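You operate a simulated robot arm through the tools that you are given. There is no shell and no other tool. Be economical: measure what you need, move in short steps, check, and stop when the job is done.

The job below is to be done with a simulated two-armed robot. You get a single attempt, and the scene is never put back.

TASK
Rub the brown liner clean, gauge its wear and set out the shim for it.
Fine: the shim with the gauge's figure goes from the slot block into the pink groove; felt pad and bridge gauge go back; liner and slot block stay where they are; pinch or drop nothing. Set down upright: felt pad, bridge gauge. What is to be rubbed or washed off counts as gone when no trace of it is left.

The check looks at the end state, three seconds after you hand in, the way a careful person would. Anything else that was tipped, shoved, dropped, spilled or broken makes it a failure.

THE ROBOT
Two 7-joint arms with fingered hands on one trunk, on a base that drives. Base frame: it is fixed to the floor where the robot stands at the start and does not move with it; the origin is under the middle of the robot, x ahead of it, y to its left, z up; the surface under the hand at the start is at about z = 86. Readings come in cm, rad, newtons and seconds.
The left shoulder is at the start at [6, 17.7, 82.5], the right one opposite. Places, roughly: cradle bed [60, 20, 90]; grey rack [60, 40, 90]; pink groove [60, 50, 90]; slot block (15x11x6 cm) [50, -10, 90]. Payload 4 kg a hand.
The tool frame of a hand sits at the grasp point between the pads (the TCP): z along the fingers, y along the line on which they close. The tips reach 3.7 cm beyond it. The gripper opens to 12.4 cm. The gripper's body begins 4.3 cm behind the TCP. The gripper is a hand of 3 fingers: y runs from the thumb to the fingers, the wrist lies at [-1.5, -10.8, -20.2] in the tool frame, and closing takes about 1.5 s.
Orientation is that of the tool frame in the base frame, as [roll, pitch, yaw] about the fixed x, y, z axes, in that order (R = Rz(yaw) Ry(pitch) Rx(roll)). With the fingers straight down and the wrist toward the robot, the tool's x, y and z point along [0, 1, 0], [1, 0, 0] and [0, 0, -1] of the base frame.

THE INTERFACE
- The arms move only by the tool arm_command. It takes "left_commands", "right_commands" or both (then of equal length, played together; a hand with none holds still); each is a list of rows, each an object (a shift or turn left out is 0, a gripper value left out holds the last) with "travel": the shift along the tool's x, y, z in m, a list of three; "turn": the turn, a rotation vector about the tool's x, y, z in rad, a list of three. In form: [{"travel": [dx, dy, dz], "turn": [rx, ry, rz]}, ...]. A call has 1 to 20 rows; each row shifts and turns the commanded pose from where the row before left it, along the tool's axes as they then stand. "left_claw" and "right_claw" are, for a hand that has rows, the finger opening in m, from 0 to 0.124, set as the call begins (left out, the last holds). Each row takes 0.2 s and may step no farther than 5 cm and 0.15 rad from the row before; otherwise, or with a gripper value out of range, the whole call is refused. Where a pose cannot be reached the arm comes as near as it can. A force on the tool above 40 N (or 10 N above the force at the start of the call, whichever is more), or a blocked arm, ends the call early, and 0.2 s more pass. The fingers move at their own pace (about 7.2 cm/s each) and stop on an object; they squeeze with about 34 N. The grip force told is the motor's: it shows also when the fingers shut on nothing. Time passes only in rows, and 0.2 s behind the last, so rows that do not move let the fingers close. It gives the time, the measured TCP pose, the force on the tool (base axes), the opening and the grip force at its end, in the units of the frame above (readings bear some noise), with the torque about the TCP (base axes, N m) and any sound that the robot's microphone picked up.
- Cameras (640 x 400 px; columns grow to the right, rows downward): "scene" is now at [4.99, 1.78, 147.32]; the picture's right is [0.22, -0.97, 0.00], its down [-0.66, -0.15, -0.74] and it looks along [0.72, 0.16, -0.68] (base axes); focal length 254 px, centre (320, 200). "left" rides on the left gripper at [-6.4, -7.6, -13.7] in its tool frame; the picture's right is [-0.84, -0.26, 0.48], its down [0.48, -0.76, 0.43] and it looks along [0.26, 0.60, 0.76] (tool axes); focal length 256 px, centre (320, 200). "right" rides on the right gripper at [6.4, -7.6, -13.7] in its tool frame; the picture's right is [-0.84, 0.26, -0.48], its down [-0.48, -0.76, 0.43] and it looks along [-0.25, 0.60, 0.76] (tool axes); focal length 256 px, centre (320, 200). There is no depth. A picture from a camera that has moved, and an enlarged one, comes with that camera's place and axes in the base frame and with its lens.
- capture(camera): a new picture of that camera. It takes no simulated time.
- move_column(by): slides the trunk up (or, below 0, down) by that many cm; the arms and the scene camera ride with it, the base frame stays. It gives what a move gives, with no picture.
- base_move(legs): drives the robot by 1 to 6 legs, each [ahead, left, turn to the left] in cm, cm and rad, along the robot's own axes; the way and the turn of a leg run together, so that a leg with both is an arc; at most 150 cm and 3.142 rad a leg. The arms and the cameras ride along, it lands a little off, and it stops where it bumps. It gives what a move gives.
- set_fingers(index, middle, thumb_bend, thumb_turn, hand): sets how far each is bent, from 0 (flat) to 1 (curled in); at 0.3 the hand is open as for a grip, at 0.7 the pads meet at the TCP. One left out holds its place. A second passes; each finger stops where it meets its share of the squeeze, and holds until it gets a number again. A gripper value or a shape takes the hand back. It gives what a move gives, with no picture; readings hold the bend of each and the force on the fingers (four entries, about 0 where the hand has none), thumb and palm. thumb_turn goes from beside the hand (0) to across from the fingers (1), as for a grip.
- grasp_type(shape, hand): the hand has 3 fingers and takes this shape, open, in about a second: jaw (thumb against the fingers, like two jaws); tri (thumb and two fingers); tip (a fingertip pinch); poke (one finger out to press); point (the index stretched); flat (the hand flat); cup (the hand cupped); fist (a fist). The gripper value then closes the fingers along that shape, each until it touches; the sizes above hold for jaw. It gives what a move gives, with no picture.
- head_to(pan, tilt): turns the head with the scene camera to pan (to the left, within 1.501 rad either way) and tilt (down, from -0.506 to 1.204), counted from straight ahead of the robot. It gives what a move gives.
- inspect(camera, box): a new picture of the part [left, top, right, bottom] of that camera's present view, enlarged. It takes no simulated time.
- job_done(): hands the job in; it is judged then, once.

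Go step by step. Nothing tells you exact positions but the pictures and the camera data: compare them with the known pose of the tool, close in by small moves and look again before you grip or let go. The budget is 120 turns and 88 pictures, counting those below and the enlarged ones. Unless the task says otherwise, let go and move clear before handing in, and close with one line.

The tools are called as a command line: name --argument value ..., lists and objects as JSON in quotes. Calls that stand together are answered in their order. arm_command: Moves the arms, as the interface text tells. Its arguments: {"type":"object","properties":{"left_commands":{"type":"array"},"left_claw":{"type":"number"},"right_commands":{"type":"array"},"right_claw":{"type":"number"}},"required":[]} The other tools are called the same way: move_column (by) slides the trunk up or down; grasp_type (shape, hand) gives the hand a shape; set_fingers (index, middle, thumb_bend, thumb_turn, hand) moves the fingers one by one; base_move (legs) drives the base; head_to (pan, tilt) turns the head that bears the scene camera; capture (camera) takes a picture; inspect (camera, box) takes an enlarged picture of a part of a camera's view; job_done () hands the job in.

At the start:

```text
time_s: 0.0
left_position: [58.18, 37.13, 117.24]
left_tool_rot: [-3.14, 0.0, 1.57]
left_ft_force: [1.2, 0.1, 0.5]
left_wrist_torque: [0.02, 0.01, -0.01]
left_grip_width: 12.32
left_finger_force: 0.0
left_shape: jaw
left_bend: [0.3, 0.3, 0.3, 0.98]
left_finger forces: [0.0, 0.1, 0.0, 0.0, 0.1, 0.0]
right_position: [55.5, -13.34, 123.09]
right_tool_rot: [3.142, 0.001, 1.572]
right_ft_force: [-0.3, 0.1, -0.7]
right_wrist_torque: [0.02, 0.02, 0.0]
right_grip_width: 12.34
right_finger_force: 0.0
right_shape: jaw
right_bend: [0.3, 0.3, 0.3, 0.98]
right_finger forces: [0.0, 0.0, 0.0, 0.0, 0.0, 0.0]
trunk travel left (down, up): [-35.0, 24.0]
robot x, y, heading: [0.1, 0.39, -0.003]
head pan, tilt: [0.225, 0.745]
```

scene: 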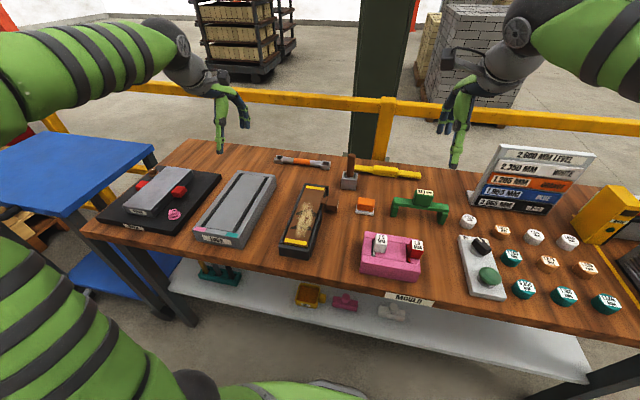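
right: 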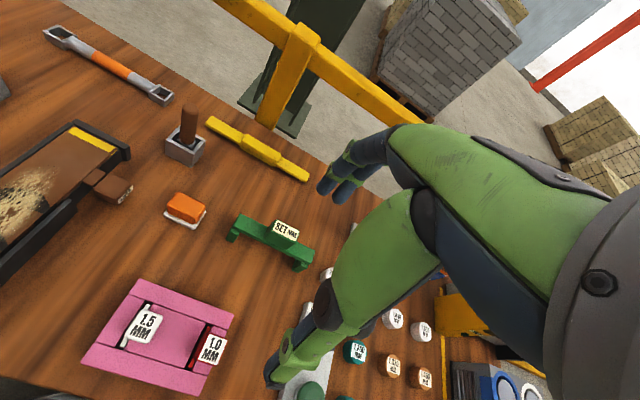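
left: 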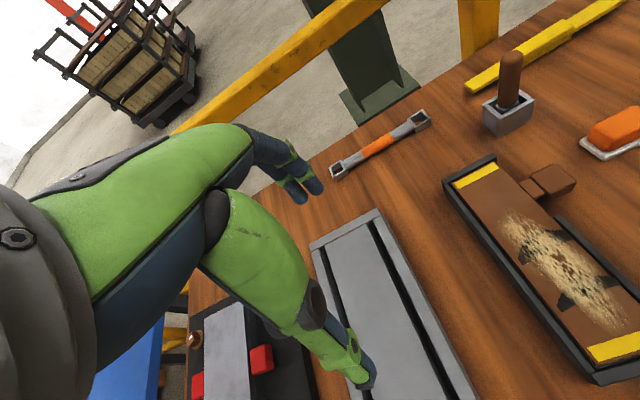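

I see the cradle with a dirty brown liner, an orange felt pad, a green bridge gauge, the pink slot block with shims and a rack on the left. I'll look closer first.

inspect --camera "scene" --box '[260, 140, 460, 290]'

inspect --camera "scene" --box '[80, 140, 300, 270]'

inspect --camera "scene" --box '[440, 140, 640, 310]'

```text
2.67 times, centred on (360, 215) of scene
camera zoom: at [4.99, 1.78, 147.32], right [0.22, -0.97, 0.0], down [-0.66, -0.15, -0.74], along [0.72, 0.16, -0.68], focal length 678 px, centre (213, 160)
```

zoom: 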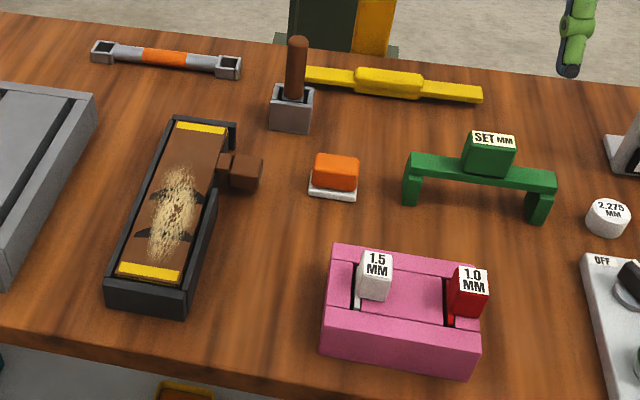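

```text
2.91 times, centred on (190, 205) of scene
camera zoom: at [4.99, 1.78, 147.32], right [0.22, -0.97, 0.0], down [-0.66, -0.15, -0.74], along [0.72, 0.16, -0.68], focal length 740 px, centre (698, 186)
```

zoom: 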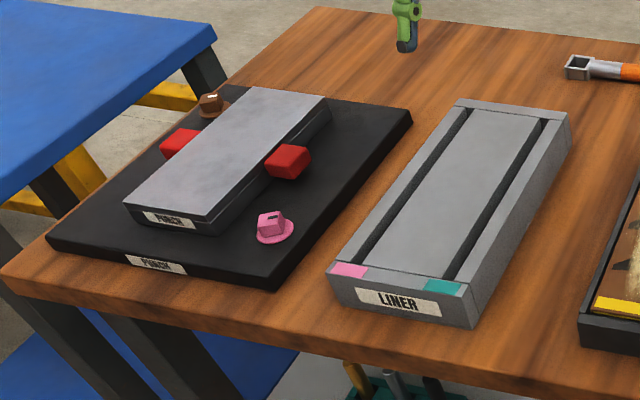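

```text
2.35 times, centred on (540, 225) of scene
camera zoom: at [4.99, 1.78, 147.32], right [0.22, -0.97, 0.0], down [-0.66, -0.15, -0.74], along [0.72, 0.16, -0.68], focal length 598 px, centre (-198, 141)
```

zoom: 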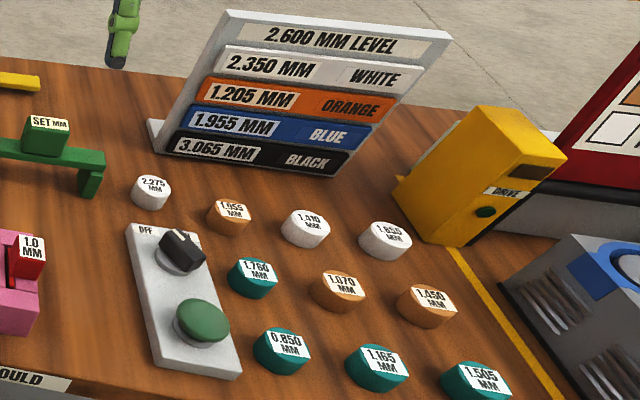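

inspect --camera "left" --box '[430, 90, 640, 400]'

inspect --camera "right" --box '[60, 180, 340, 400]'

inspect --camera "scene" --box '[270, 170, 350, 270]'

```text
1.29 times, centred on (535, 245) of left
camera zoom: at [50.66, 30.75, 131.05], right [-0.26, -0.84, -0.48], down [-0.76, 0.48, -0.43], along [0.6, 0.26, -0.76], focal length 330 px, centre (43, 142)
```

zoom: 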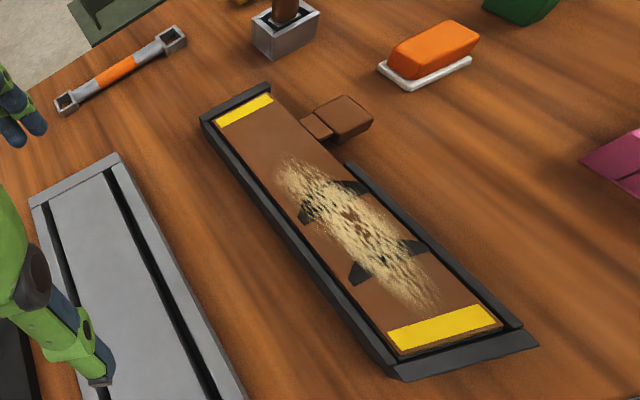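

```text
1.82 times, centred on (200, 290) of right
camera zoom: at [47.76, -7.16, 136.7], right [0.26, -0.84, 0.48], down [-0.76, -0.48, -0.43], along [0.6, -0.25, -0.76], focal length 465 px, centre (538, 36)
```

zoom: 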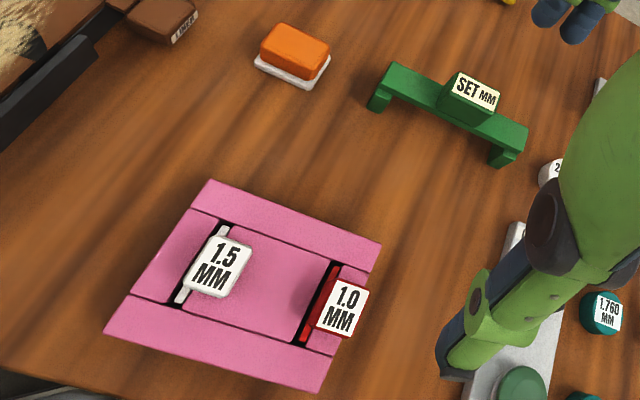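

```text
4.00 times, centred on (310, 220) of scene
camera zoom: at [4.99, 1.78, 147.32], right [0.22, -0.97, 0.0], down [-0.66, -0.15, -0.74], along [0.72, 0.16, -0.68], focal length 1017 px, centre (360, 120)
```

zoom: 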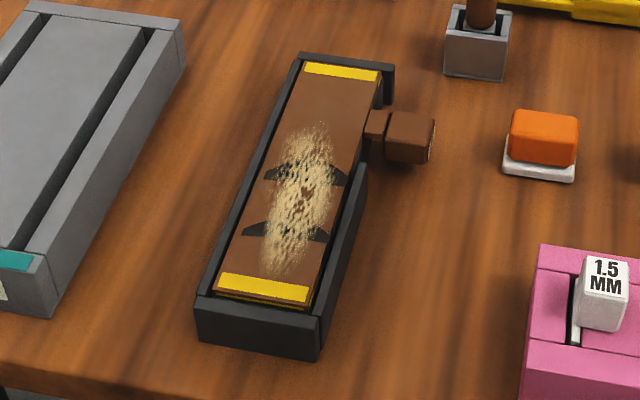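

Liner lies in the cradle around x 47–72, y 18; felt pad near (68, 0), gauge near (69, -17), shims near (50, -5) and (50, -14). I move the right arm aside and bring the left hand above the pad.

arm_command --right_commands '[{"travel": [-0.03, 0, 0]}, {"travel": [-0.03, 0, 0]}, {"travel": [-0.03, 0, 0]}, {"travel": [-0.03, 0, 0]}, {"travel": [-0.03, 0, 0]}, {"travel": [0, 0, 0]}, {"travel": [0, 0, 0]}, {"travel": [0, 0, 0]}, {"travel": [0, 0, 0]}, {"travel": [0, 0, 0]}, {"travel": [0, 0, 0]}, {"travel": [0, 0, 0]}, {"travel": [0, 0, 0]}, {"travel": [0, 0, 0]}]' --left_commands '[{"travel": [0, 0.02, 0]}, {"travel": [-0.037, 0.02, 0]}, {"travel": [-0.037, 0.02, 0]}, {"travel": [-0.037, 0.02, 0]}, {"travel": [-0.037, 0.016, 0]}, {"travel": [-0.037, 0, 0]}, {"travel": [-0.037, 0, 0]}, {"travel": [-0.037, 0, 0]}, {"travel": [-0.037, 0, 0]}, {"travel": [-0.037, 0, 0]}, {"travel": [-0.037, 0, 0]}, {"travel": [0, 0, 0.04]}, {"travel": [0, 0, 0.04]}, {"travel": [0, 0, 0.04]}]'

capture --camera "left"

capture --camera "scene"

```text
time_s: 3.0
left_position: [67.65, -0.06, 105.18]
left_tool_rot: [-3.141, 0.0, 1.572]
left_ft_force: [0.5, -0.1, 0.1]
left_wrist_torque: [0.0, 0.03, 0.01]
left_grip_width: 12.35
left_finger_force: 0.0
left_shape: jaw
left_bend: [0.3, 0.3, 0.3, 0.98]
left_finger forces: [0.0, 0.0, 0.0, 0.0, 0.1, 0.0]
right_position: [55.44, -28.49, 123.15]
right_tool_rot: [-3.141, 0.0, 1.572]
right_ft_force: [0.1, 0.1, 0.1]
right_wrist_torque: [0.01, -0.01, -0.01]
right_grip_width: 12.35
right_finger_force: 0.1
right_shape: jaw
right_bend: [0.3, 0.3, 0.3, 0.98]
right_finger forces: [0.0, 0.0, 0.0, 0.1, 0.0, 0.0]
trunk travel left (down, up): [-35.0, 24.0]
robot x, y, heading: [-0.09, -0.2, 0.001]
head pan, tilt: [0.225, 0.745]
```

```text
78 pictures are left
camera left: at [60.16, -6.39, 118.93], right [-0.26, -0.84, -0.48], down [-0.76, 0.48, -0.43], along [0.6, 0.26, -0.76], focal length 256 px, centre (320, 200)
```

left: 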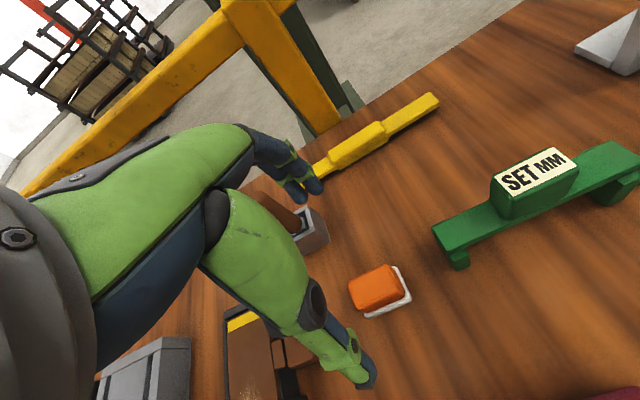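

```text
77 pictures are left
camera scene: at [5.02, 1.74, 147.32], right [0.22, -0.97, 0.0], down [-0.66, -0.15, -0.74], along [0.72, 0.16, -0.68], focal length 254 px, centre (320, 200)
```

scene: 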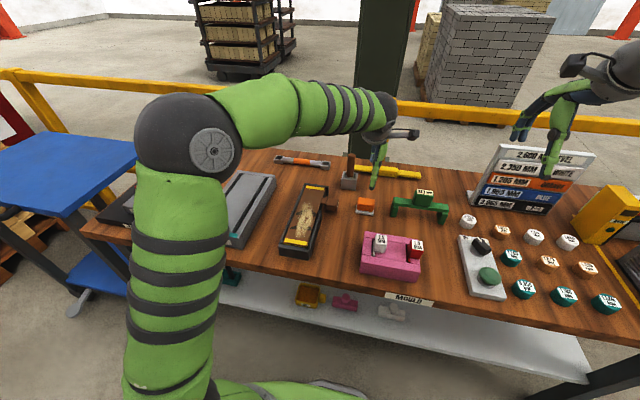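

The pad's base measures x 66.6–70.5, y -2–3.9, so centre (68.5, 0.9), aligned with the axes. I descend above it and check.

arm_command --left_commands '[{"travel": [0.0096, 0.0085, 0.02]}, {"travel": [0, 0, 0.03]}, {"travel": [0, 0, 0.03]}, {"travel": [0, 0, 0.02]}, {"travel": [0, 0, 0]}]' --left_claw 0.09

capture --camera "left"

inspect --camera "scene" --box '[320, 140, 440, 240]'

```text
time_s: 4.2
left_position: [68.75, 0.94, 95.17]
left_tool_rot: [3.14, -0.002, 1.572]
left_ft_force: [0.5, -0.2, -0.6]
left_wrist_torque: [0.02, 0.01, -0.01]
left_grip_width: 9.02
left_finger_force: 0.1
left_shape: jaw
left_bend: [0.34, 0.37, 0.49, 0.99]
left_finger forces: [0.0, 0.0, 0.0, 0.0, 0.0, 0.0]
right_position: [55.3, -28.39, 123.28]
right_tool_rot: [3.141, 0.0, 1.569]
right_ft_force: [-0.4, 0.4, -0.2]
right_wrist_torque: [0.01, -0.01, 0.0]
right_grip_width: 12.33
right_finger_force: 0.1
right_shape: jaw
right_bend: [0.3, 0.3, 0.3, 0.98]
right_finger forces: [0.0, 0.0, 0.0, 0.0, 0.0, 0.0]
trunk travel left (down, up): [-35.0, 24.0]
robot x, y, heading: [0.23, -0.24, -0.003]
head pan, tilt: [0.225, 0.745]
```

```text
76 pictures are left
camera left: at [61.1, -5.35, 108.96], right [-0.26, -0.84, -0.48], down [-0.76, 0.48, -0.43], along [0.6, 0.26, -0.76], focal length 256 px, centre (320, 200)
```

left: 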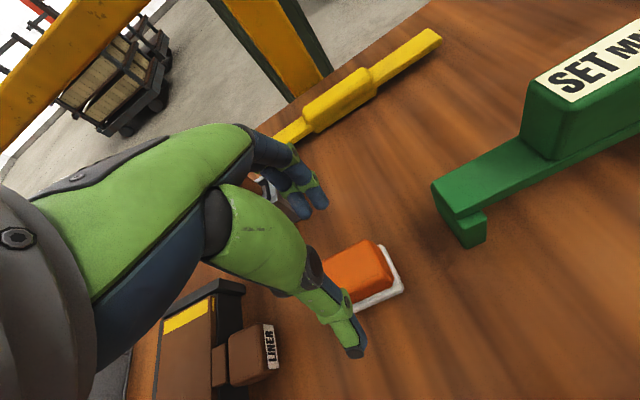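

```text
4.00 times, centred on (380, 190) of scene
camera zoom: at [4.99, 1.77, 147.32], right [0.22, -0.97, 0.0], down [-0.66, -0.15, -0.74], along [0.72, 0.16, -0.68], focal length 1017 px, centre (80, 240)
```

zoom: 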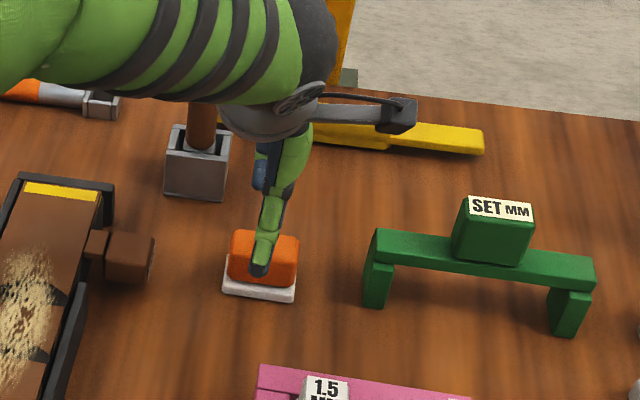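

The hand is centred over the pad. I go down to about z 91 and close.

arm_command --left_commands '[{"travel": [0, 0, 0.015]}, {"travel": [0, 0, 0.015]}, {"travel": [0, 0, 0.012]}, {"travel": [0, 0, 0]}]' --left_claw 0.09

inspect --camera "scene" --box '[340, 160, 420, 230]'

capture --camera "left"

```text
time_s: 5.2
left_position: [68.63, 0.89, 91.11]
left_tool_rot: [3.141, -0.001, 1.571]
left_ft_force: [0.9, -0.2, 0.8]
left_wrist_torque: [-0.02, 0.0, 0.0]
left_grip_width: 9.01
left_finger_force: 0.1
left_shape: jaw
left_bend: [0.34, 0.37, 0.49, 0.99]
left_finger forces: [0.0, 0.1, 0.1, 0.1, 0.0, 0.0]
right_position: [55.45, -28.39, 123.17]
right_tool_rot: [-3.141, -0.001, 1.571]
right_ft_force: [0.0, 0.4, 0.4]
right_wrist_torque: [0.04, 0.02, 0.03]
right_grip_width: 12.34
right_finger_force: 0.1
right_shape: jaw
right_bend: [0.3, 0.3, 0.3, 0.98]
right_finger forces: [0.0, 0.0, 0.1, 0.0, 0.0, 0.0]
trunk travel left (down, up): [-35.0, 24.0]
robot x, y, heading: [-0.02, 0.11, -0.002]
head pan, tilt: [0.225, 0.745]
```

```text
5.71 times, centred on (380, 195) of scene
camera zoom: at [4.99, 1.77, 147.32], right [0.22, -0.97, 0.0], down [-0.66, -0.15, -0.74], along [0.72, 0.16, -0.68], focal length 1453 px, centre (-23, 229)
```

zoom: 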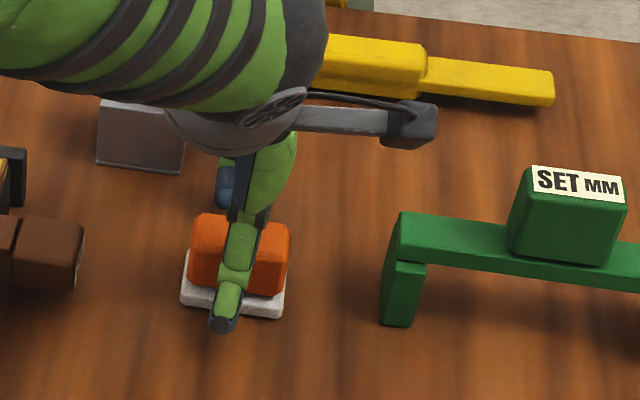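

```text
73 pictures are left
camera left: at [61.12, -5.3, 104.83], right [-0.26, -0.84, -0.48], down [-0.76, 0.48, -0.43], along [0.6, 0.26, -0.76], focal length 256 px, centre (320, 200)
```

left: 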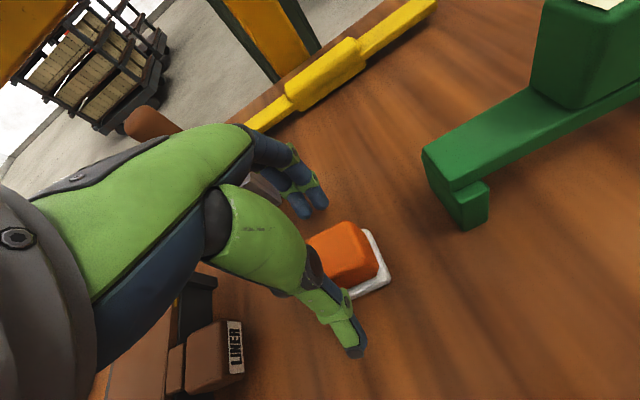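

The pads straddle the orange handle. Closing now.

arm_command --left_commands '[{"travel": [0, 0, 0]}, {"travel": [0, 0, 0]}, {"travel": [0, 0, 0]}, {"travel": [0, 0, 0]}, {"travel": [0, 0, 0]}, {"travel": [0, 0, 0]}, {"travel": [0, 0, 0]}, {"travel": [0, 0, 0]}]' --left_claw 0.0

inspect --camera "scene" --box '[340, 160, 420, 230]'

```text
time_s: 7.0
left_position: [68.49, 1.1, 91.3]
left_tool_rot: [3.14, 0.001, 1.571]
left_ft_force: [3.9, 1.4, 14.8]
left_wrist_torque: [0.02, -0.59, 0.02]
left_grip_width: 4.03
left_finger_force: 33.8
left_shape: jaw
left_bend: [0.48, 0.51, 0.61, 1.0]
left_finger forces: [25.0, 15.1, 0.1, 0.0, 39.3, 0.0]
right_position: [55.26, -28.45, 123.22]
right_tool_rot: [-3.141, -0.002, 1.571]
right_ft_force: [0.4, 1.2, 0.0]
right_wrist_torque: [0.01, 0.02, 0.0]
right_grip_width: 12.34
right_finger_force: 0.0
right_shape: jaw
right_bend: [0.3, 0.3, 0.3, 0.98]
right_finger forces: [0.1, 0.0, 0.1, 0.0, 0.0, 0.0]
trunk travel left (down, up): [-35.0, 24.0]
robot x, y, heading: [-0.05, 0.58, -0.003]
head pan, tilt: [0.225, 0.745]
```

```text
5.71 times, centred on (380, 195) of scene
camera zoom: at [4.9, 1.77, 147.33], right [0.22, -0.97, 0.0], down [-0.66, -0.15, -0.74], along [0.72, 0.16, -0.68], focal length 1453 px, centre (-23, 229)
```

zoom: 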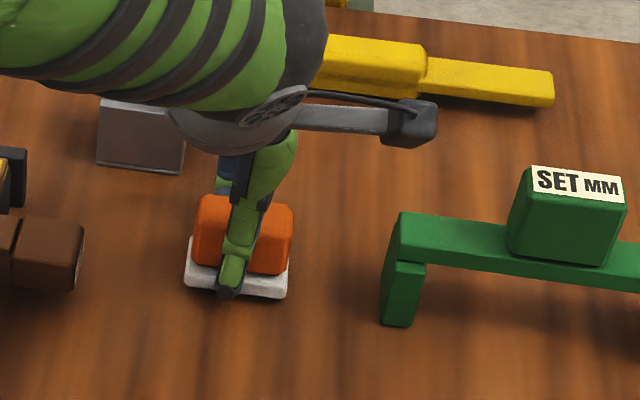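

Pad is gripped (4.0 cm). I lift it and carry it over the far end of the liner dirt at about (64, 18.4).

arm_command --left_commands '[{"travel": [0, 0, -0.02]}, {"travel": [0, 0, -0.03]}, {"travel": [0, 0, -0.03]}, {"travel": [0, 0, -0.02]}, {"travel": [0.02, -0.025, 0]}, {"travel": [0.04, -0.02, 0]}, {"travel": [0.04, 0, 0]}, {"travel": [0.04, 0, 0]}, {"travel": [0.032, 0, 0]}, {"travel": [0, 0, 0]}, {"travel": [0, 0, 0]}]'

capture --camera "left"

inspect --camera "scene" --box '[260, 140, 380, 270]'

```text
time_s: 9.4
left_position: [64.16, 18.3, 101.11]
left_tool_rot: [-3.139, 0.0, 1.571]
left_ft_force: [0.7, -0.9, -0.8]
left_wrist_torque: [0.0, -0.03, 0.0]
left_grip_width: 3.92
left_finger_force: 34.1
left_shape: jaw
left_bend: [0.48, 0.52, 0.61, 1.0]
left_finger forces: [23.7, 13.9, 0.0, 0.0, 37.5, 0.0]
right_position: [55.37, -28.4, 123.23]
right_tool_rot: [-3.142, 0.001, 1.571]
right_ft_force: [0.5, -0.5, -0.4]
right_wrist_torque: [0.0, -0.02, 0.01]
right_grip_width: 12.36
right_finger_force: 0.0
right_shape: jaw
right_bend: [0.3, 0.3, 0.3, 0.98]
right_finger forces: [0.0, 0.0, 0.0, 0.2, 0.0, 0.0]
trunk travel left (down, up): [-35.0, 24.0]
robot x, y, heading: [-0.26, 0.05, 0.005]
head pan, tilt: [0.225, 0.745]
```

```text
71 pictures are left
camera left: at [56.6, 11.9, 114.84], right [-0.26, -0.84, -0.48], down [-0.76, 0.48, -0.43], along [0.6, 0.26, -0.76], focal length 256 px, centre (320, 200)
```

left: 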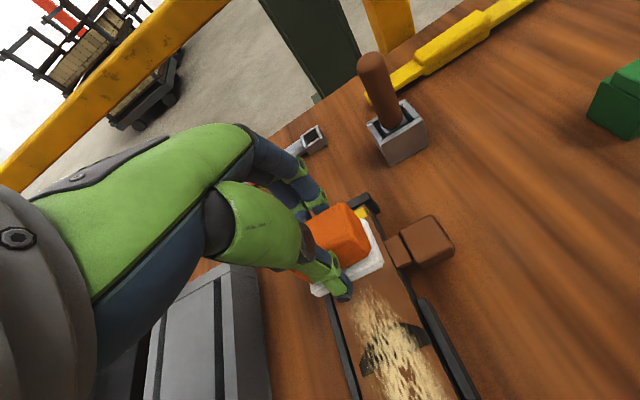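

```text
3.08 times, centred on (320, 205) of scene
camera zoom: at [4.99, 1.76, 147.32], right [0.22, -0.97, 0.0], down [-0.66, -0.15, -0.74], along [0.72, 0.16, -0.68], focal length 782 px, centre (320, 185)
```

zoom: 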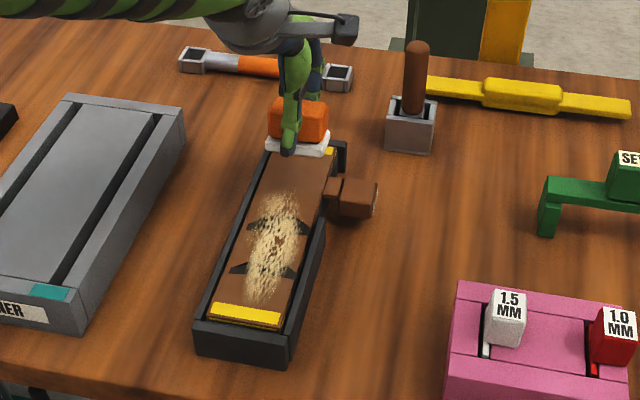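

arm_command --left_commands '[{"travel": [0, 0.02, 0]}, {"travel": [0, 0, 0.02]}, {"travel": [0, 0, 0.02]}, {"travel": [0, 0, 0.01]}, {"travel": [0, 0, 0.005]}, {"travel": [0, 0, 0.003]}, {"travel": [0, 0, 0]}]'

capture --camera "left"

inspect --camera "scene" --box '[270, 150, 360, 230]'

```text
time_s: 11.0
left_position: [66.25, 18.2, 95.58]
left_tool_rot: [3.137, 0.001, 1.571]
left_ft_force: [-2.7, 3.2, 22.8]
left_wrist_torque: [0.03, -0.47, 0.05]
left_grip_width: 3.98
left_finger_force: 34.0
left_shape: jaw
left_bend: [0.48, 0.52, 0.61, 1.0]
left_finger forces: [24.0, 14.6, 0.0, 0.0, 45.0, 0.0]
right_position: [55.08, -28.4, 123.33]
right_tool_rot: [3.141, 0.0, 1.57]
right_ft_force: [0.5, -0.4, 0.5]
right_wrist_torque: [-0.01, 0.02, 0.0]
right_grip_width: 12.33
right_finger_force: 0.1
right_shape: jaw
right_bend: [0.3, 0.3, 0.3, 0.98]
right_finger forces: [0.1, 0.0, 0.1, 0.0, 0.1, 0.1]
trunk travel left (down, up): [-35.0, 24.0]
robot x, y, heading: [0.41, 0.14, 0.002]
head pan, tilt: [0.225, 0.745]
```

```text
69 pictures are left
camera left: at [58.54, 11.92, 109.31], right [-0.25, -0.84, -0.48], down [-0.76, 0.48, -0.44], along [0.6, 0.25, -0.76], focal length 256 px, centre (320, 200)
```

left: 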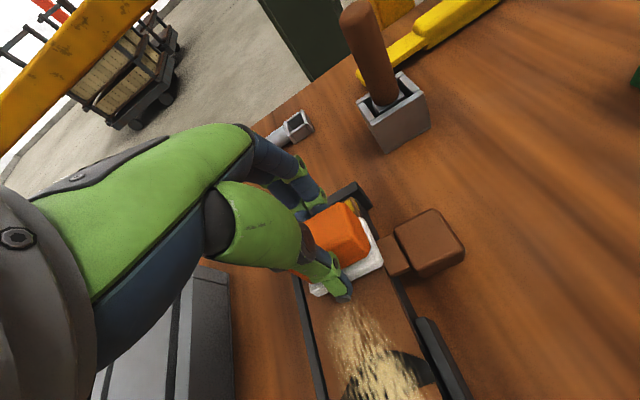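

```text
5.00 times, centred on (315, 190) of scene
camera zoom: at [4.78, 1.76, 147.36], right [0.22, -0.97, 0.0], down [-0.66, -0.15, -0.74], along [0.72, 0.16, -0.68], focal length 1272 px, centre (345, 250)
```

zoom: 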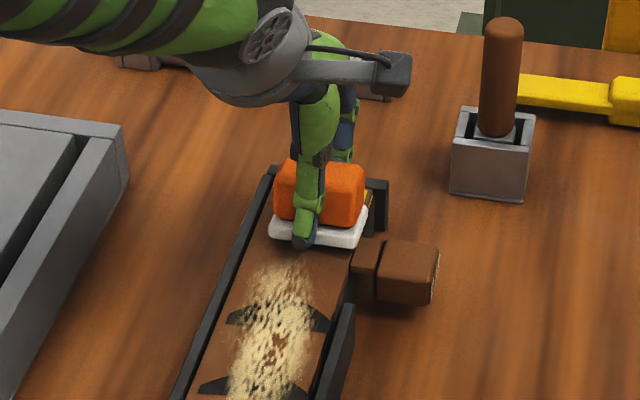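

Contact is made at TCP z≈95.6 with ~23 N. I ease off slightly and stroke towards the near end.

arm_command --left_commands '[{"travel": [0, -0.01, -0.001]}, {"travel": [0, -0.015, 0]}, {"travel": [0, -0.015, 0]}, {"travel": [0, -0.015, 0]}, {"travel": [0, -0.015, 0]}, {"travel": [0, -0.015, 0]}, {"travel": [0, -0.015, 0]}, {"travel": [0, -0.015, 0]}, {"travel": [0, -0.015, 0]}, {"travel": [0, -0.015, 0]}, {"travel": [0, -0.015, 0]}, {"travel": [0, 0, 0]}]'

inspect --camera "scene" --box '[250, 150, 370, 270]'

capture --camera "left"

```text
time_s: 13.6
left_position: [50.21, 18.16, 95.64]
left_tool_rot: [3.139, 0.002, 1.57]
left_ft_force: [7.9, 0.9, 24.6]
left_wrist_torque: [0.01, -1.1, -0.01]
left_grip_width: 4.07
left_finger_force: 33.6
left_shape: jaw
left_bend: [0.48, 0.51, 0.61, 1.0]
left_finger forces: [26.9, 17.2, 0.1, 0.0, 40.1, 0.1]
right_position: [55.3, -28.47, 123.24]
right_tool_rot: [-3.141, 0.0, 1.57]
right_ft_force: [-0.2, -0.1, 0.3]
right_wrist_torque: [-0.01, -0.01, 0.02]
right_grip_width: 12.38
right_finger_force: 0.1
right_shape: jaw
right_bend: [0.3, 0.3, 0.3, 0.98]
right_finger forces: [0.0, 0.0, 0.0, 0.1, 0.1, 0.1]
trunk travel left (down, up): [-35.0, 24.0]
robot x, y, heading: [-0.13, -0.07, 0.001]
head pan, tilt: [0.225, 0.745]
```

```text
3.33 times, centred on (310, 210) of scene
camera zoom: at [4.9, 1.74, 147.33], right [0.22, -0.97, 0.0], down [-0.66, -0.15, -0.74], along [0.72, 0.16, -0.68], focal length 848 px, centre (353, 167)
```

zoom: 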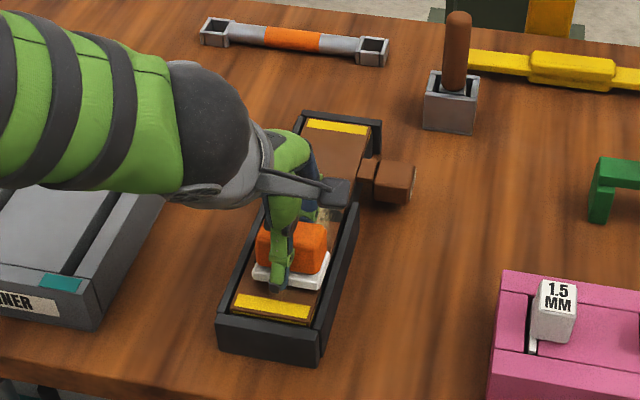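

```text
66 pictures are left
camera left: at [42.59, 11.91, 109.22], right [-0.26, -0.84, -0.48], down [-0.76, 0.48, -0.44], along [0.6, 0.26, -0.76], focal length 256 px, centre (320, 200)
```

left: 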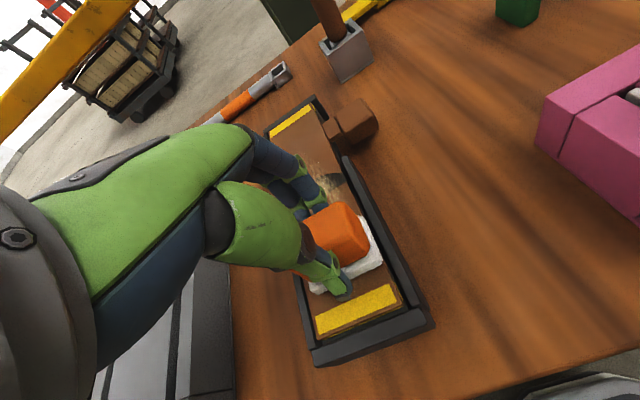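

The stroke removes the dirt and the pad sits flat. I rub back and forth once more with small sideways offsets.

arm_command --left_commands '[{"travel": [-0.002, -0.012, 0]}, {"travel": [-0.001, 0.015, 0]}, {"travel": [0, 0.016, 0]}, {"travel": [0, 0.016, 0]}, {"travel": [0, 0.016, 0]}, {"travel": [0, 0.016, 0]}, {"travel": [0, 0.016, 0]}, {"travel": [0, 0.016, 0]}, {"travel": [0, 0.016, 0]}, {"travel": [0, 0.016, 0]}, {"travel": [0, 0.016, 0]}, {"travel": [0, 0.016, 0]}, {"travel": [0, 0, 0]}]'

arm_command --left_commands '[{"travel": [0.006, -0.001, 0]}, {"travel": [0, -0.016, 0]}, {"travel": [0, -0.016, 0]}, {"travel": [0, -0.016, 0]}, {"travel": [0, -0.016, 0]}, {"travel": [0, -0.016, 0]}, {"travel": [0, -0.016, 0]}, {"travel": [0, -0.016, 0]}, {"travel": [0, -0.016, 0]}, {"travel": [0, -0.016, 0]}, {"travel": [0, -0.016, 0]}, {"travel": [-0.003, -0.014, 0]}, {"travel": [0, 0.02, 0]}, {"travel": [0, 0.02, 0]}, {"travel": [0, 0.02, 0]}, {"travel": [0, 0.03, 0]}, {"travel": [0, 0.03, 0]}, {"travel": [0, 0.03, 0]}, {"travel": [0, 0.03, 0]}, {"travel": [0, 0, 0]}]'

inspect --camera "scene" --box '[250, 150, 370, 270]'

capture --camera "left"

```text
time_s: 16.4
left_position: [66.31, 17.94, 95.57]
left_tool_rot: [3.141, 0.001, 1.571]
left_ft_force: [-5.5, -0.2, 22.0]
left_wrist_torque: [-0.04, -0.26, -0.02]
left_grip_width: 4.09
left_finger_force: 34.3
left_shape: jaw
left_bend: [0.49, 0.52, 0.61, 1.0]
left_finger forces: [24.0, 13.6, 0.1, 0.0, 47.3, 0.0]
right_position: [55.2, -28.48, 123.37]
right_tool_rot: [3.14, -0.001, 1.571]
right_ft_force: [0.3, 0.1, 0.6]
right_wrist_torque: [0.0, 0.0, -0.03]
right_grip_width: 12.35
right_finger_force: 0.1
right_shape: jaw
right_bend: [0.3, 0.3, 0.3, 0.98]
right_finger forces: [0.0, 0.0, 0.0, 0.0, 0.0, 0.1]
trunk travel left (down, up): [-35.0, 24.0]
robot x, y, heading: [0.28, 0.09, 0.001]
head pan, tilt: [0.225, 0.745]
```

```text
time_s: 20.6
left_position: [66.89, 18.28, 95.55]
left_tool_rot: [3.14, 0.001, 1.57]
left_ft_force: [-3.2, 0.4, 15.2]
left_wrist_torque: [0.01, -0.29, 0.0]
left_grip_width: 4.01
left_finger_force: 34.1
left_shape: jaw
left_bend: [0.49, 0.52, 0.61, 1.0]
left_finger forces: [23.8, 14.3, 0.1, 0.0, 44.3, 0.0]
right_position: [55.26, -28.36, 123.36]
right_tool_rot: [3.141, -0.001, 1.57]
right_ft_force: [-0.2, -0.7, -0.1]
right_wrist_torque: [0.0, 0.02, -0.03]
right_grip_width: 12.37
right_finger_force: 0.3
right_shape: jaw
right_bend: [0.3, 0.3, 0.3, 0.98]
right_finger forces: [0.0, 0.1, 0.0, 0.0, 0.0, 0.1]
trunk travel left (down, up): [-35.0, 24.0]
robot x, y, heading: [0.15, 0.29, -0.008]
head pan, tilt: [0.225, 0.745]
```

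```text
3.33 times, centred on (310, 210) of scene
camera zoom: at [4.85, 1.74, 147.33], right [0.22, -0.97, 0.0], down [-0.66, -0.15, -0.74], along [0.72, 0.16, -0.68], focal length 848 px, centre (353, 167)
```

zoom: 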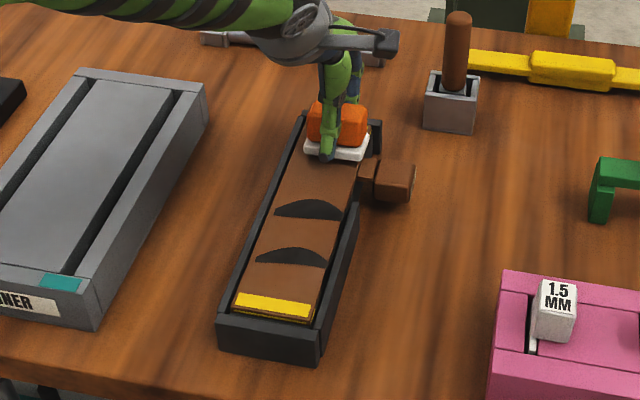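

```text
64 pictures are left
camera left: at [59.33, 11.91, 109.27], right [-0.26, -0.84, -0.48], down [-0.76, 0.48, -0.44], along [0.6, 0.26, -0.76], focal length 256 px, centre (320, 200)
```

left: 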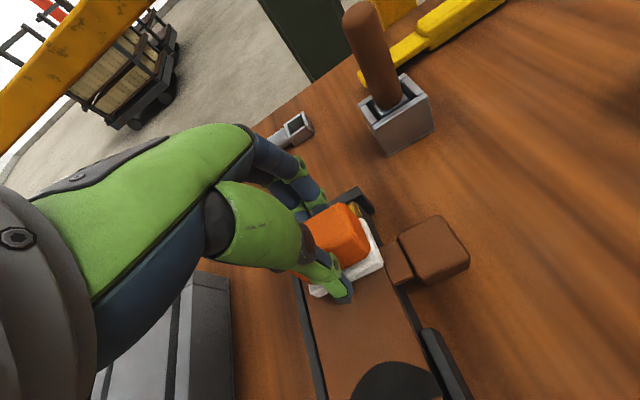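

The liner looks clean. I lift off and carry the pad back above its home at (68.5, 1.0), then inspect the liner.

arm_command --left_commands '[{"travel": [0, 0, -0.02]}, {"travel": [0, 0, -0.03]}, {"travel": [0, 0, -0.015]}, {"travel": [-0.03, 0.008, 0]}, {"travel": [-0.04, 0.008, 0]}, {"travel": [-0.04, 0, 0]}, {"travel": [-0.04, 0, 0]}, {"travel": [-0.022, 0, 0]}, {"travel": [0, 0, 0]}, {"travel": [0, 0, 0]}]'

inspect --camera "scene" --box '[265, 170, 355, 265]'

capture --camera "left"

```text
time_s: 22.8
left_position: [68.44, 1.06, 102.09]
left_tool_rot: [3.141, 0.0, 1.572]
left_ft_force: [0.4, 0.1, -0.9]
left_wrist_torque: [0.0, 0.02, 0.0]
left_grip_width: 3.92
left_finger_force: 33.7
left_shape: jaw
left_bend: [0.49, 0.52, 0.61, 1.0]
left_finger forces: [23.6, 13.7, 0.0, 0.0, 37.2, 0.0]
right_position: [55.37, -28.41, 123.35]
right_tool_rot: [3.14, -0.001, 1.571]
right_ft_force: [0.3, 0.2, -0.4]
right_wrist_torque: [-0.01, 0.01, -0.02]
right_grip_width: 12.39
right_finger_force: 0.0
right_shape: jaw
right_bend: [0.3, 0.3, 0.3, 0.98]
right_finger forces: [0.0, 0.1, 0.1, 0.0, 0.0, 0.0]
trunk travel left (down, up): [-35.0, 24.0]
robot x, y, heading: [0.26, -0.04, -0.002]
head pan, tilt: [0.225, 0.745]
```

```text
4.21 times, centred on (310, 218) of scene
camera zoom: at [5.0, 1.77, 147.32], right [0.22, -0.97, 0.0], down [-0.66, -0.15, -0.74], along [0.72, 0.16, -0.68], focal length 1071 px, centre (362, 126)
```

zoom: 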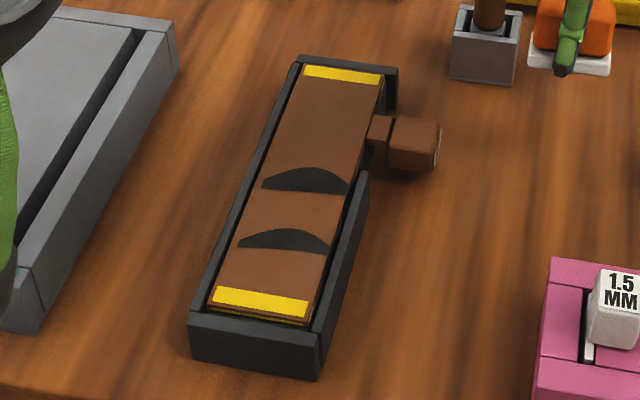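

```text
62 pictures are left
camera left: at [60.91, -5.25, 115.65], right [-0.26, -0.84, -0.48], down [-0.76, 0.48, -0.43], along [0.6, 0.26, -0.76], focal length 256 px, centre (320, 200)
```

left: 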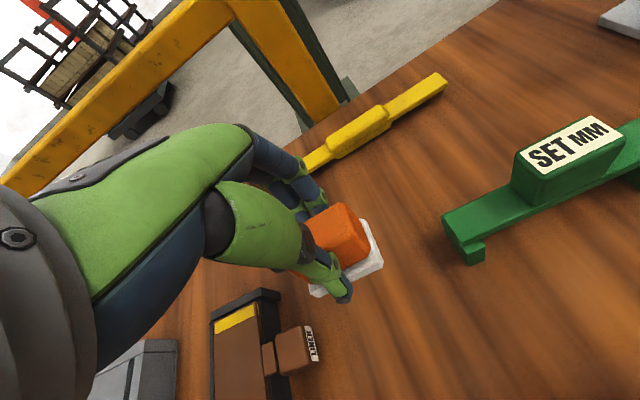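

No trace is left on the liner. I set the pad down at its home.

arm_command --left_commands '[{"travel": [0, 0, 0.03]}, {"travel": [0, 0, 0.03]}, {"travel": [0, 0, 0.03]}, {"travel": [0, 0, 0.01]}, {"travel": [0, 0, 0.006]}, {"travel": [0, 0, 0.001]}, {"travel": [0, 0, 0]}]'

inspect --camera "scene" --box '[340, 160, 460, 230]'

```text
time_s: 24.4
left_position: [68.57, 1.07, 91.24]
left_tool_rot: [3.14, -0.001, 1.572]
left_ft_force: [-0.9, 2.2, 4.6]
left_wrist_torque: [0.04, -0.1, 0.01]
left_grip_width: 3.96
left_finger_force: 34.3
left_shape: jaw
left_bend: [0.49, 0.52, 0.61, 1.0]
left_finger forces: [23.4, 13.4, 0.2, 0.0, 38.7, 0.0]
right_position: [55.21, -28.54, 123.21]
right_tool_rot: [3.141, 0.001, 1.57]
right_ft_force: [-0.4, -0.2, -0.5]
right_wrist_torque: [0.0, 0.01, 0.01]
right_grip_width: 12.34
right_finger_force: 0.1
right_shape: jaw
right_bend: [0.3, 0.3, 0.3, 0.98]
right_finger forces: [0.0, 0.0, 0.0, 0.0, 0.0, 0.0]
trunk travel left (down, up): [-35.0, 24.0]
robot x, y, heading: [-0.04, 0.23, 0.0]
head pan, tilt: [0.225, 0.745]
```

```text
5.33 times, centred on (400, 195) of scene
camera zoom: at [4.94, 1.78, 147.33], right [0.22, -0.97, 0.0], down [-0.66, -0.15, -0.74], along [0.72, 0.16, -0.68], focal length 1356 px, centre (-107, 227)
```

zoom: 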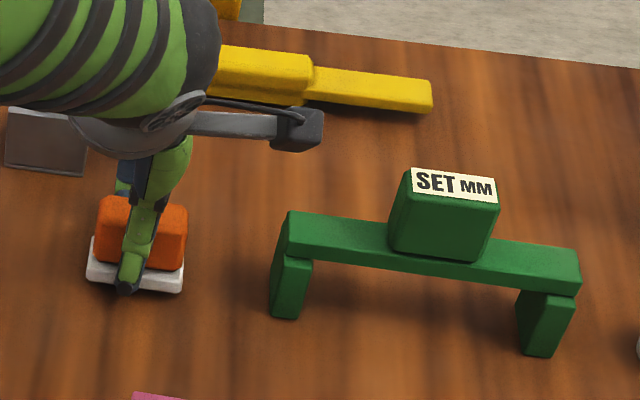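

Contact felt (4.6 N). I release, rise, and move over the gauge.

arm_command --left_commands '[{"travel": [0, 0, 0]}, {"travel": [0, 0, 0]}, {"travel": [0, 0, 0]}, {"travel": [0, 0, 0]}, {"travel": [0, 0, 0]}, {"travel": [0, 0, -0.02]}, {"travel": [0, 0, -0.04]}, {"travel": [0, 0, -0.04]}, {"travel": [0, 0, -0.04]}, {"travel": [-0.04, 0, -0.02]}, {"travel": [-0.04, 0, 0]}, {"travel": [-0.04, 0, 0]}, {"travel": [-0.04, 0, 0]}, {"travel": [-0.02, 0, 0]}, {"travel": [0, 0, 0]}]' --left_claw 0.09

capture --camera "left"

inspect --camera "scene" --box '[260, 150, 460, 275]'

```text
time_s: 27.6
left_position: [68.51, -17.09, 107.16]
left_tool_rot: [3.141, -0.002, 1.574]
left_ft_force: [-0.3, -0.7, 0.0]
left_wrist_torque: [0.0, 0.0, -0.03]
left_grip_width: 8.98
left_finger_force: 0.1
left_shape: jaw
left_bend: [0.34, 0.37, 0.49, 0.99]
left_finger forces: [0.0, 0.0, 0.0, 0.0, 0.0, 0.0]
right_position: [55.39, -28.47, 123.24]
right_tool_rot: [-3.142, -0.001, 1.569]
right_ft_force: [0.4, 0.3, -0.8]
right_wrist_torque: [0.02, -0.01, 0.02]
right_grip_width: 12.34
right_finger_force: 0.1
right_shape: jaw
right_bend: [0.3, 0.3, 0.3, 0.98]
right_finger forces: [0.0, 0.0, 0.0, 0.0, 0.0, 0.0]
trunk travel left (down, up): [-35.0, 24.0]
robot x, y, heading: [0.04, 0.4, 0.001]
head pan, tilt: [0.225, 0.745]
```

```text
60 pictures are left
camera left: at [60.93, -23.41, 120.9], right [-0.26, -0.84, -0.48], down [-0.76, 0.48, -0.43], along [0.6, 0.26, -0.76], focal length 256 px, centre (320, 200)
```

left: 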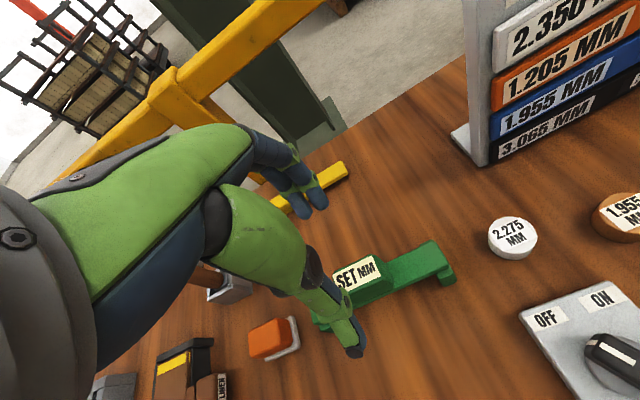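

```text
3.20 times, centred on (360, 212) of scene
camera zoom: at [4.99, 1.77, 147.32], right [0.22, -0.97, 0.0], down [-0.66, -0.15, -0.74], along [0.72, 0.16, -0.68], focal length 814 px, centre (192, 160)
```

zoom: 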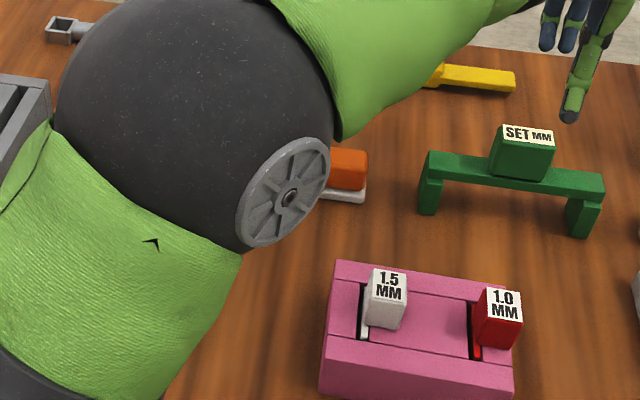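

The left elbow hangs near the slot block at this reach, so I'll use the right hand for the gauge instead. I retract the left arm, then bring the right hand above the gauge box at about (69.7, -16.4).

arm_command --left_commands '[{"travel": [0, 0, -0.05]}, {"travel": [0.04, 0, -0.04]}, {"travel": [0.05, 0, 0]}, {"travel": [0.05, 0, 0]}, {"travel": [0.05, 0, 0]}, {"travel": [0.05, -0.02, 0]}, {"travel": [0.05, -0.02, 0]}, {"travel": [0.05, -0.02, 0]}, {"travel": [0.05, -0.02, 0]}, {"travel": [0.05, -0.02, 0]}, {"travel": [0.05, 0, 0]}, {"travel": [0.05, 0, 0]}, {"travel": [0.04, 0, 0]}]'

arm_command --right_commands '[{"travel": [0.03, 0.03, 0]}, {"travel": [0.03, 0.03, 0]}, {"travel": [0.03, 0.04, 0.02]}, {"travel": [0.03, 0.043, 0.03]}, {"travel": [0.001, 0, 0.04]}, {"travel": [0, 0, 0.03]}, {"travel": [0, 0, 0]}]' --right_claw 0.09

capture --camera "right"

capture --camera "scene"

```text
refused: row 2 steps farther than a row can; nothing moved
```

```text
refused: row 3 steps farther than a row can; nothing moved
```

```text
58 pictures are left
camera right: at [47.68, -22.16, 136.82], right [0.26, -0.84, 0.48], down [-0.76, -0.48, -0.43], along [0.6, -0.25, -0.76], focal length 256 px, centre (320, 200)
```

right: 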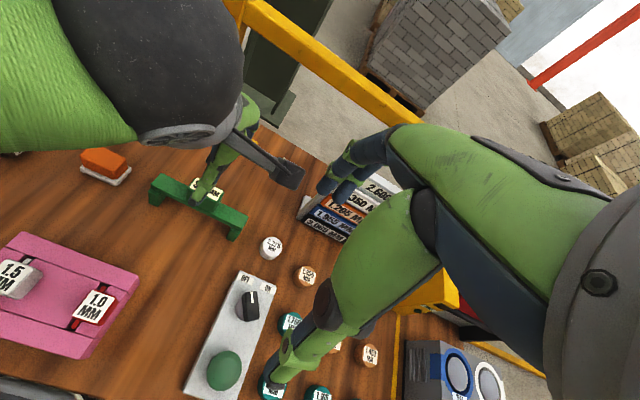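

```text
57 pictures are left
camera scene: at [4.99, 1.77, 147.32], right [0.22, -0.97, 0.0], down [-0.66, -0.15, -0.74], along [0.72, 0.16, -0.68], focal length 254 px, centre (320, 200)
```

scene: 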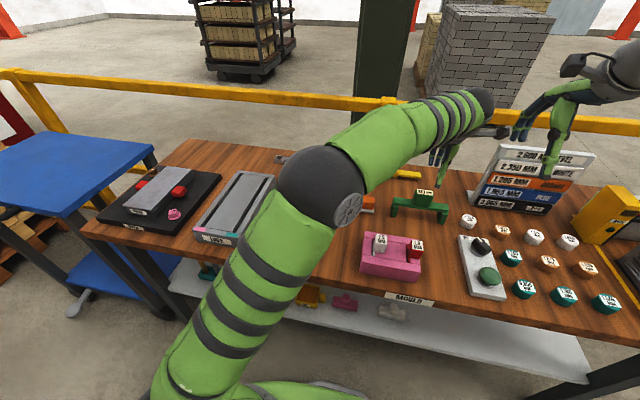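

The steps were too long; I redo them shorter.

arm_command --left_commands '[{"travel": [0, 0, -0.048]}, {"travel": [0.03, 0, -0.035]}, {"travel": [0.045, 0, 0]}, {"travel": [0.045, 0, 0]}, {"travel": [0.045, 0, 0]}, {"travel": [0.045, -0.015, 0]}, {"travel": [0.045, -0.015, 0]}, {"travel": [0.045, -0.015, 0]}, {"travel": [0.045, -0.015, 0]}, {"travel": [0.045, -0.015, 0]}, {"travel": [0.045, 0, 0]}, {"travel": [0.045, 0, 0]}, {"travel": [0.045, 0, 0]}]'

arm_command --right_commands '[{"travel": [0.03, 0.03, 0]}, {"travel": [0.03, 0.03, 0]}, {"travel": [0.03, 0.03, 0.015]}, {"travel": [0.03, 0.033, 0.015]}, {"travel": [0.001, 0.02, 0.04]}, {"travel": [0, 0, 0.04]}, {"travel": [0, 0, 0.03]}, {"travel": [0, 0, 0]}]' --right_claw 0.09

capture --camera "right"

inspect --camera "scene" --box '[340, 130, 500, 250]'

```text
time_s: 30.4
left_position: [61.06, 35.66, 115.64]
left_tool_rot: [3.141, -0.001, 1.571]
left_ft_force: [-0.1, -0.2, -0.9]
left_wrist_torque: [-0.01, 0.01, 0.05]
left_grip_width: 8.98
left_finger_force: 0.1
left_shape: jaw
left_bend: [0.34, 0.37, 0.49, 0.99]
left_finger forces: [0.0, 0.1, 0.0, 0.0, 0.0, 0.0]
right_position: [55.3, -28.39, 123.1]
right_tool_rot: [-3.141, 0.0, 1.572]
right_ft_force: [0.2, 0.0, 0.6]
right_wrist_torque: [-0.03, 0.02, -0.01]
right_grip_width: 12.36
right_finger_force: 0.1
right_shape: jaw
right_bend: [0.3, 0.3, 0.3, 0.98]
right_finger forces: [0.1, 0.0, 0.0, 0.1, 0.0, 0.1]
trunk travel left (down, up): [-35.0, 24.0]
robot x, y, heading: [-0.17, -0.04, -0.003]
head pan, tilt: [0.225, 0.745]
```

```text
time_s: 32.2
left_position: [61.13, 35.61, 115.63]
left_tool_rot: [-3.14, -0.001, 1.571]
left_ft_force: [0.6, 1.3, 0.6]
left_wrist_torque: [0.03, 0.01, 0.01]
left_grip_width: 9.0
left_finger_force: 0.0
left_shape: jaw
left_bend: [0.34, 0.37, 0.49, 0.99]
left_finger forces: [0.1, 0.0, 0.1, 0.0, 0.0, 0.0]
right_position: [69.76, -16.29, 109.07]
right_tool_rot: [-3.141, -0.001, 1.571]
right_ft_force: [0.0, -0.3, -0.6]
right_wrist_torque: [-0.01, 0.05, 0.0]
right_grip_width: 9.03
right_finger_force: 0.1
right_shape: jaw
right_bend: [0.34, 0.37, 0.49, 0.99]
right_finger forces: [0.0, 0.1, 0.0, 0.0, 0.0, 0.0]
trunk travel left (down, up): [-35.0, 24.0]
robot x, y, heading: [-0.31, 0.09, 0.002]
head pan, tilt: [0.225, 0.745]
```

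```text
56 pictures are left
camera right: at [62.06, -10.11, 122.72], right [0.26, -0.84, 0.48], down [-0.76, -0.48, -0.44], along [0.6, -0.25, -0.76], focal length 256 px, centre (320, 200)
```

right: 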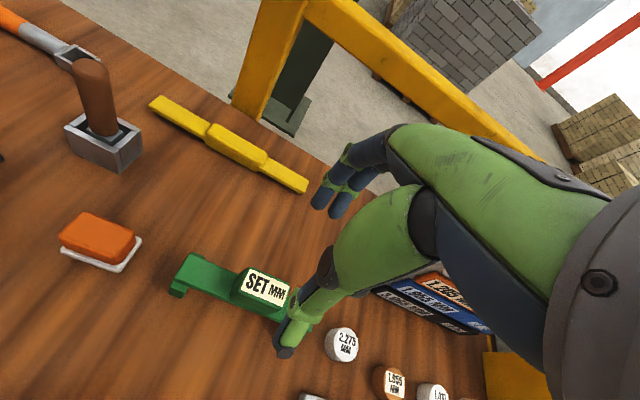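

```text
3.33 times, centred on (420, 190) of scene
camera zoom: at [4.99, 1.77, 147.32], right [0.22, -0.97, 0.0], down [-0.66, -0.15, -0.74], along [0.72, 0.16, -0.68], focal length 848 px, centre (-13, 233)
```

zoom: 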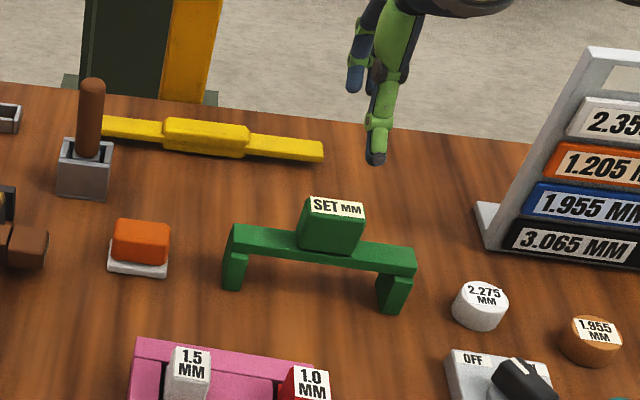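

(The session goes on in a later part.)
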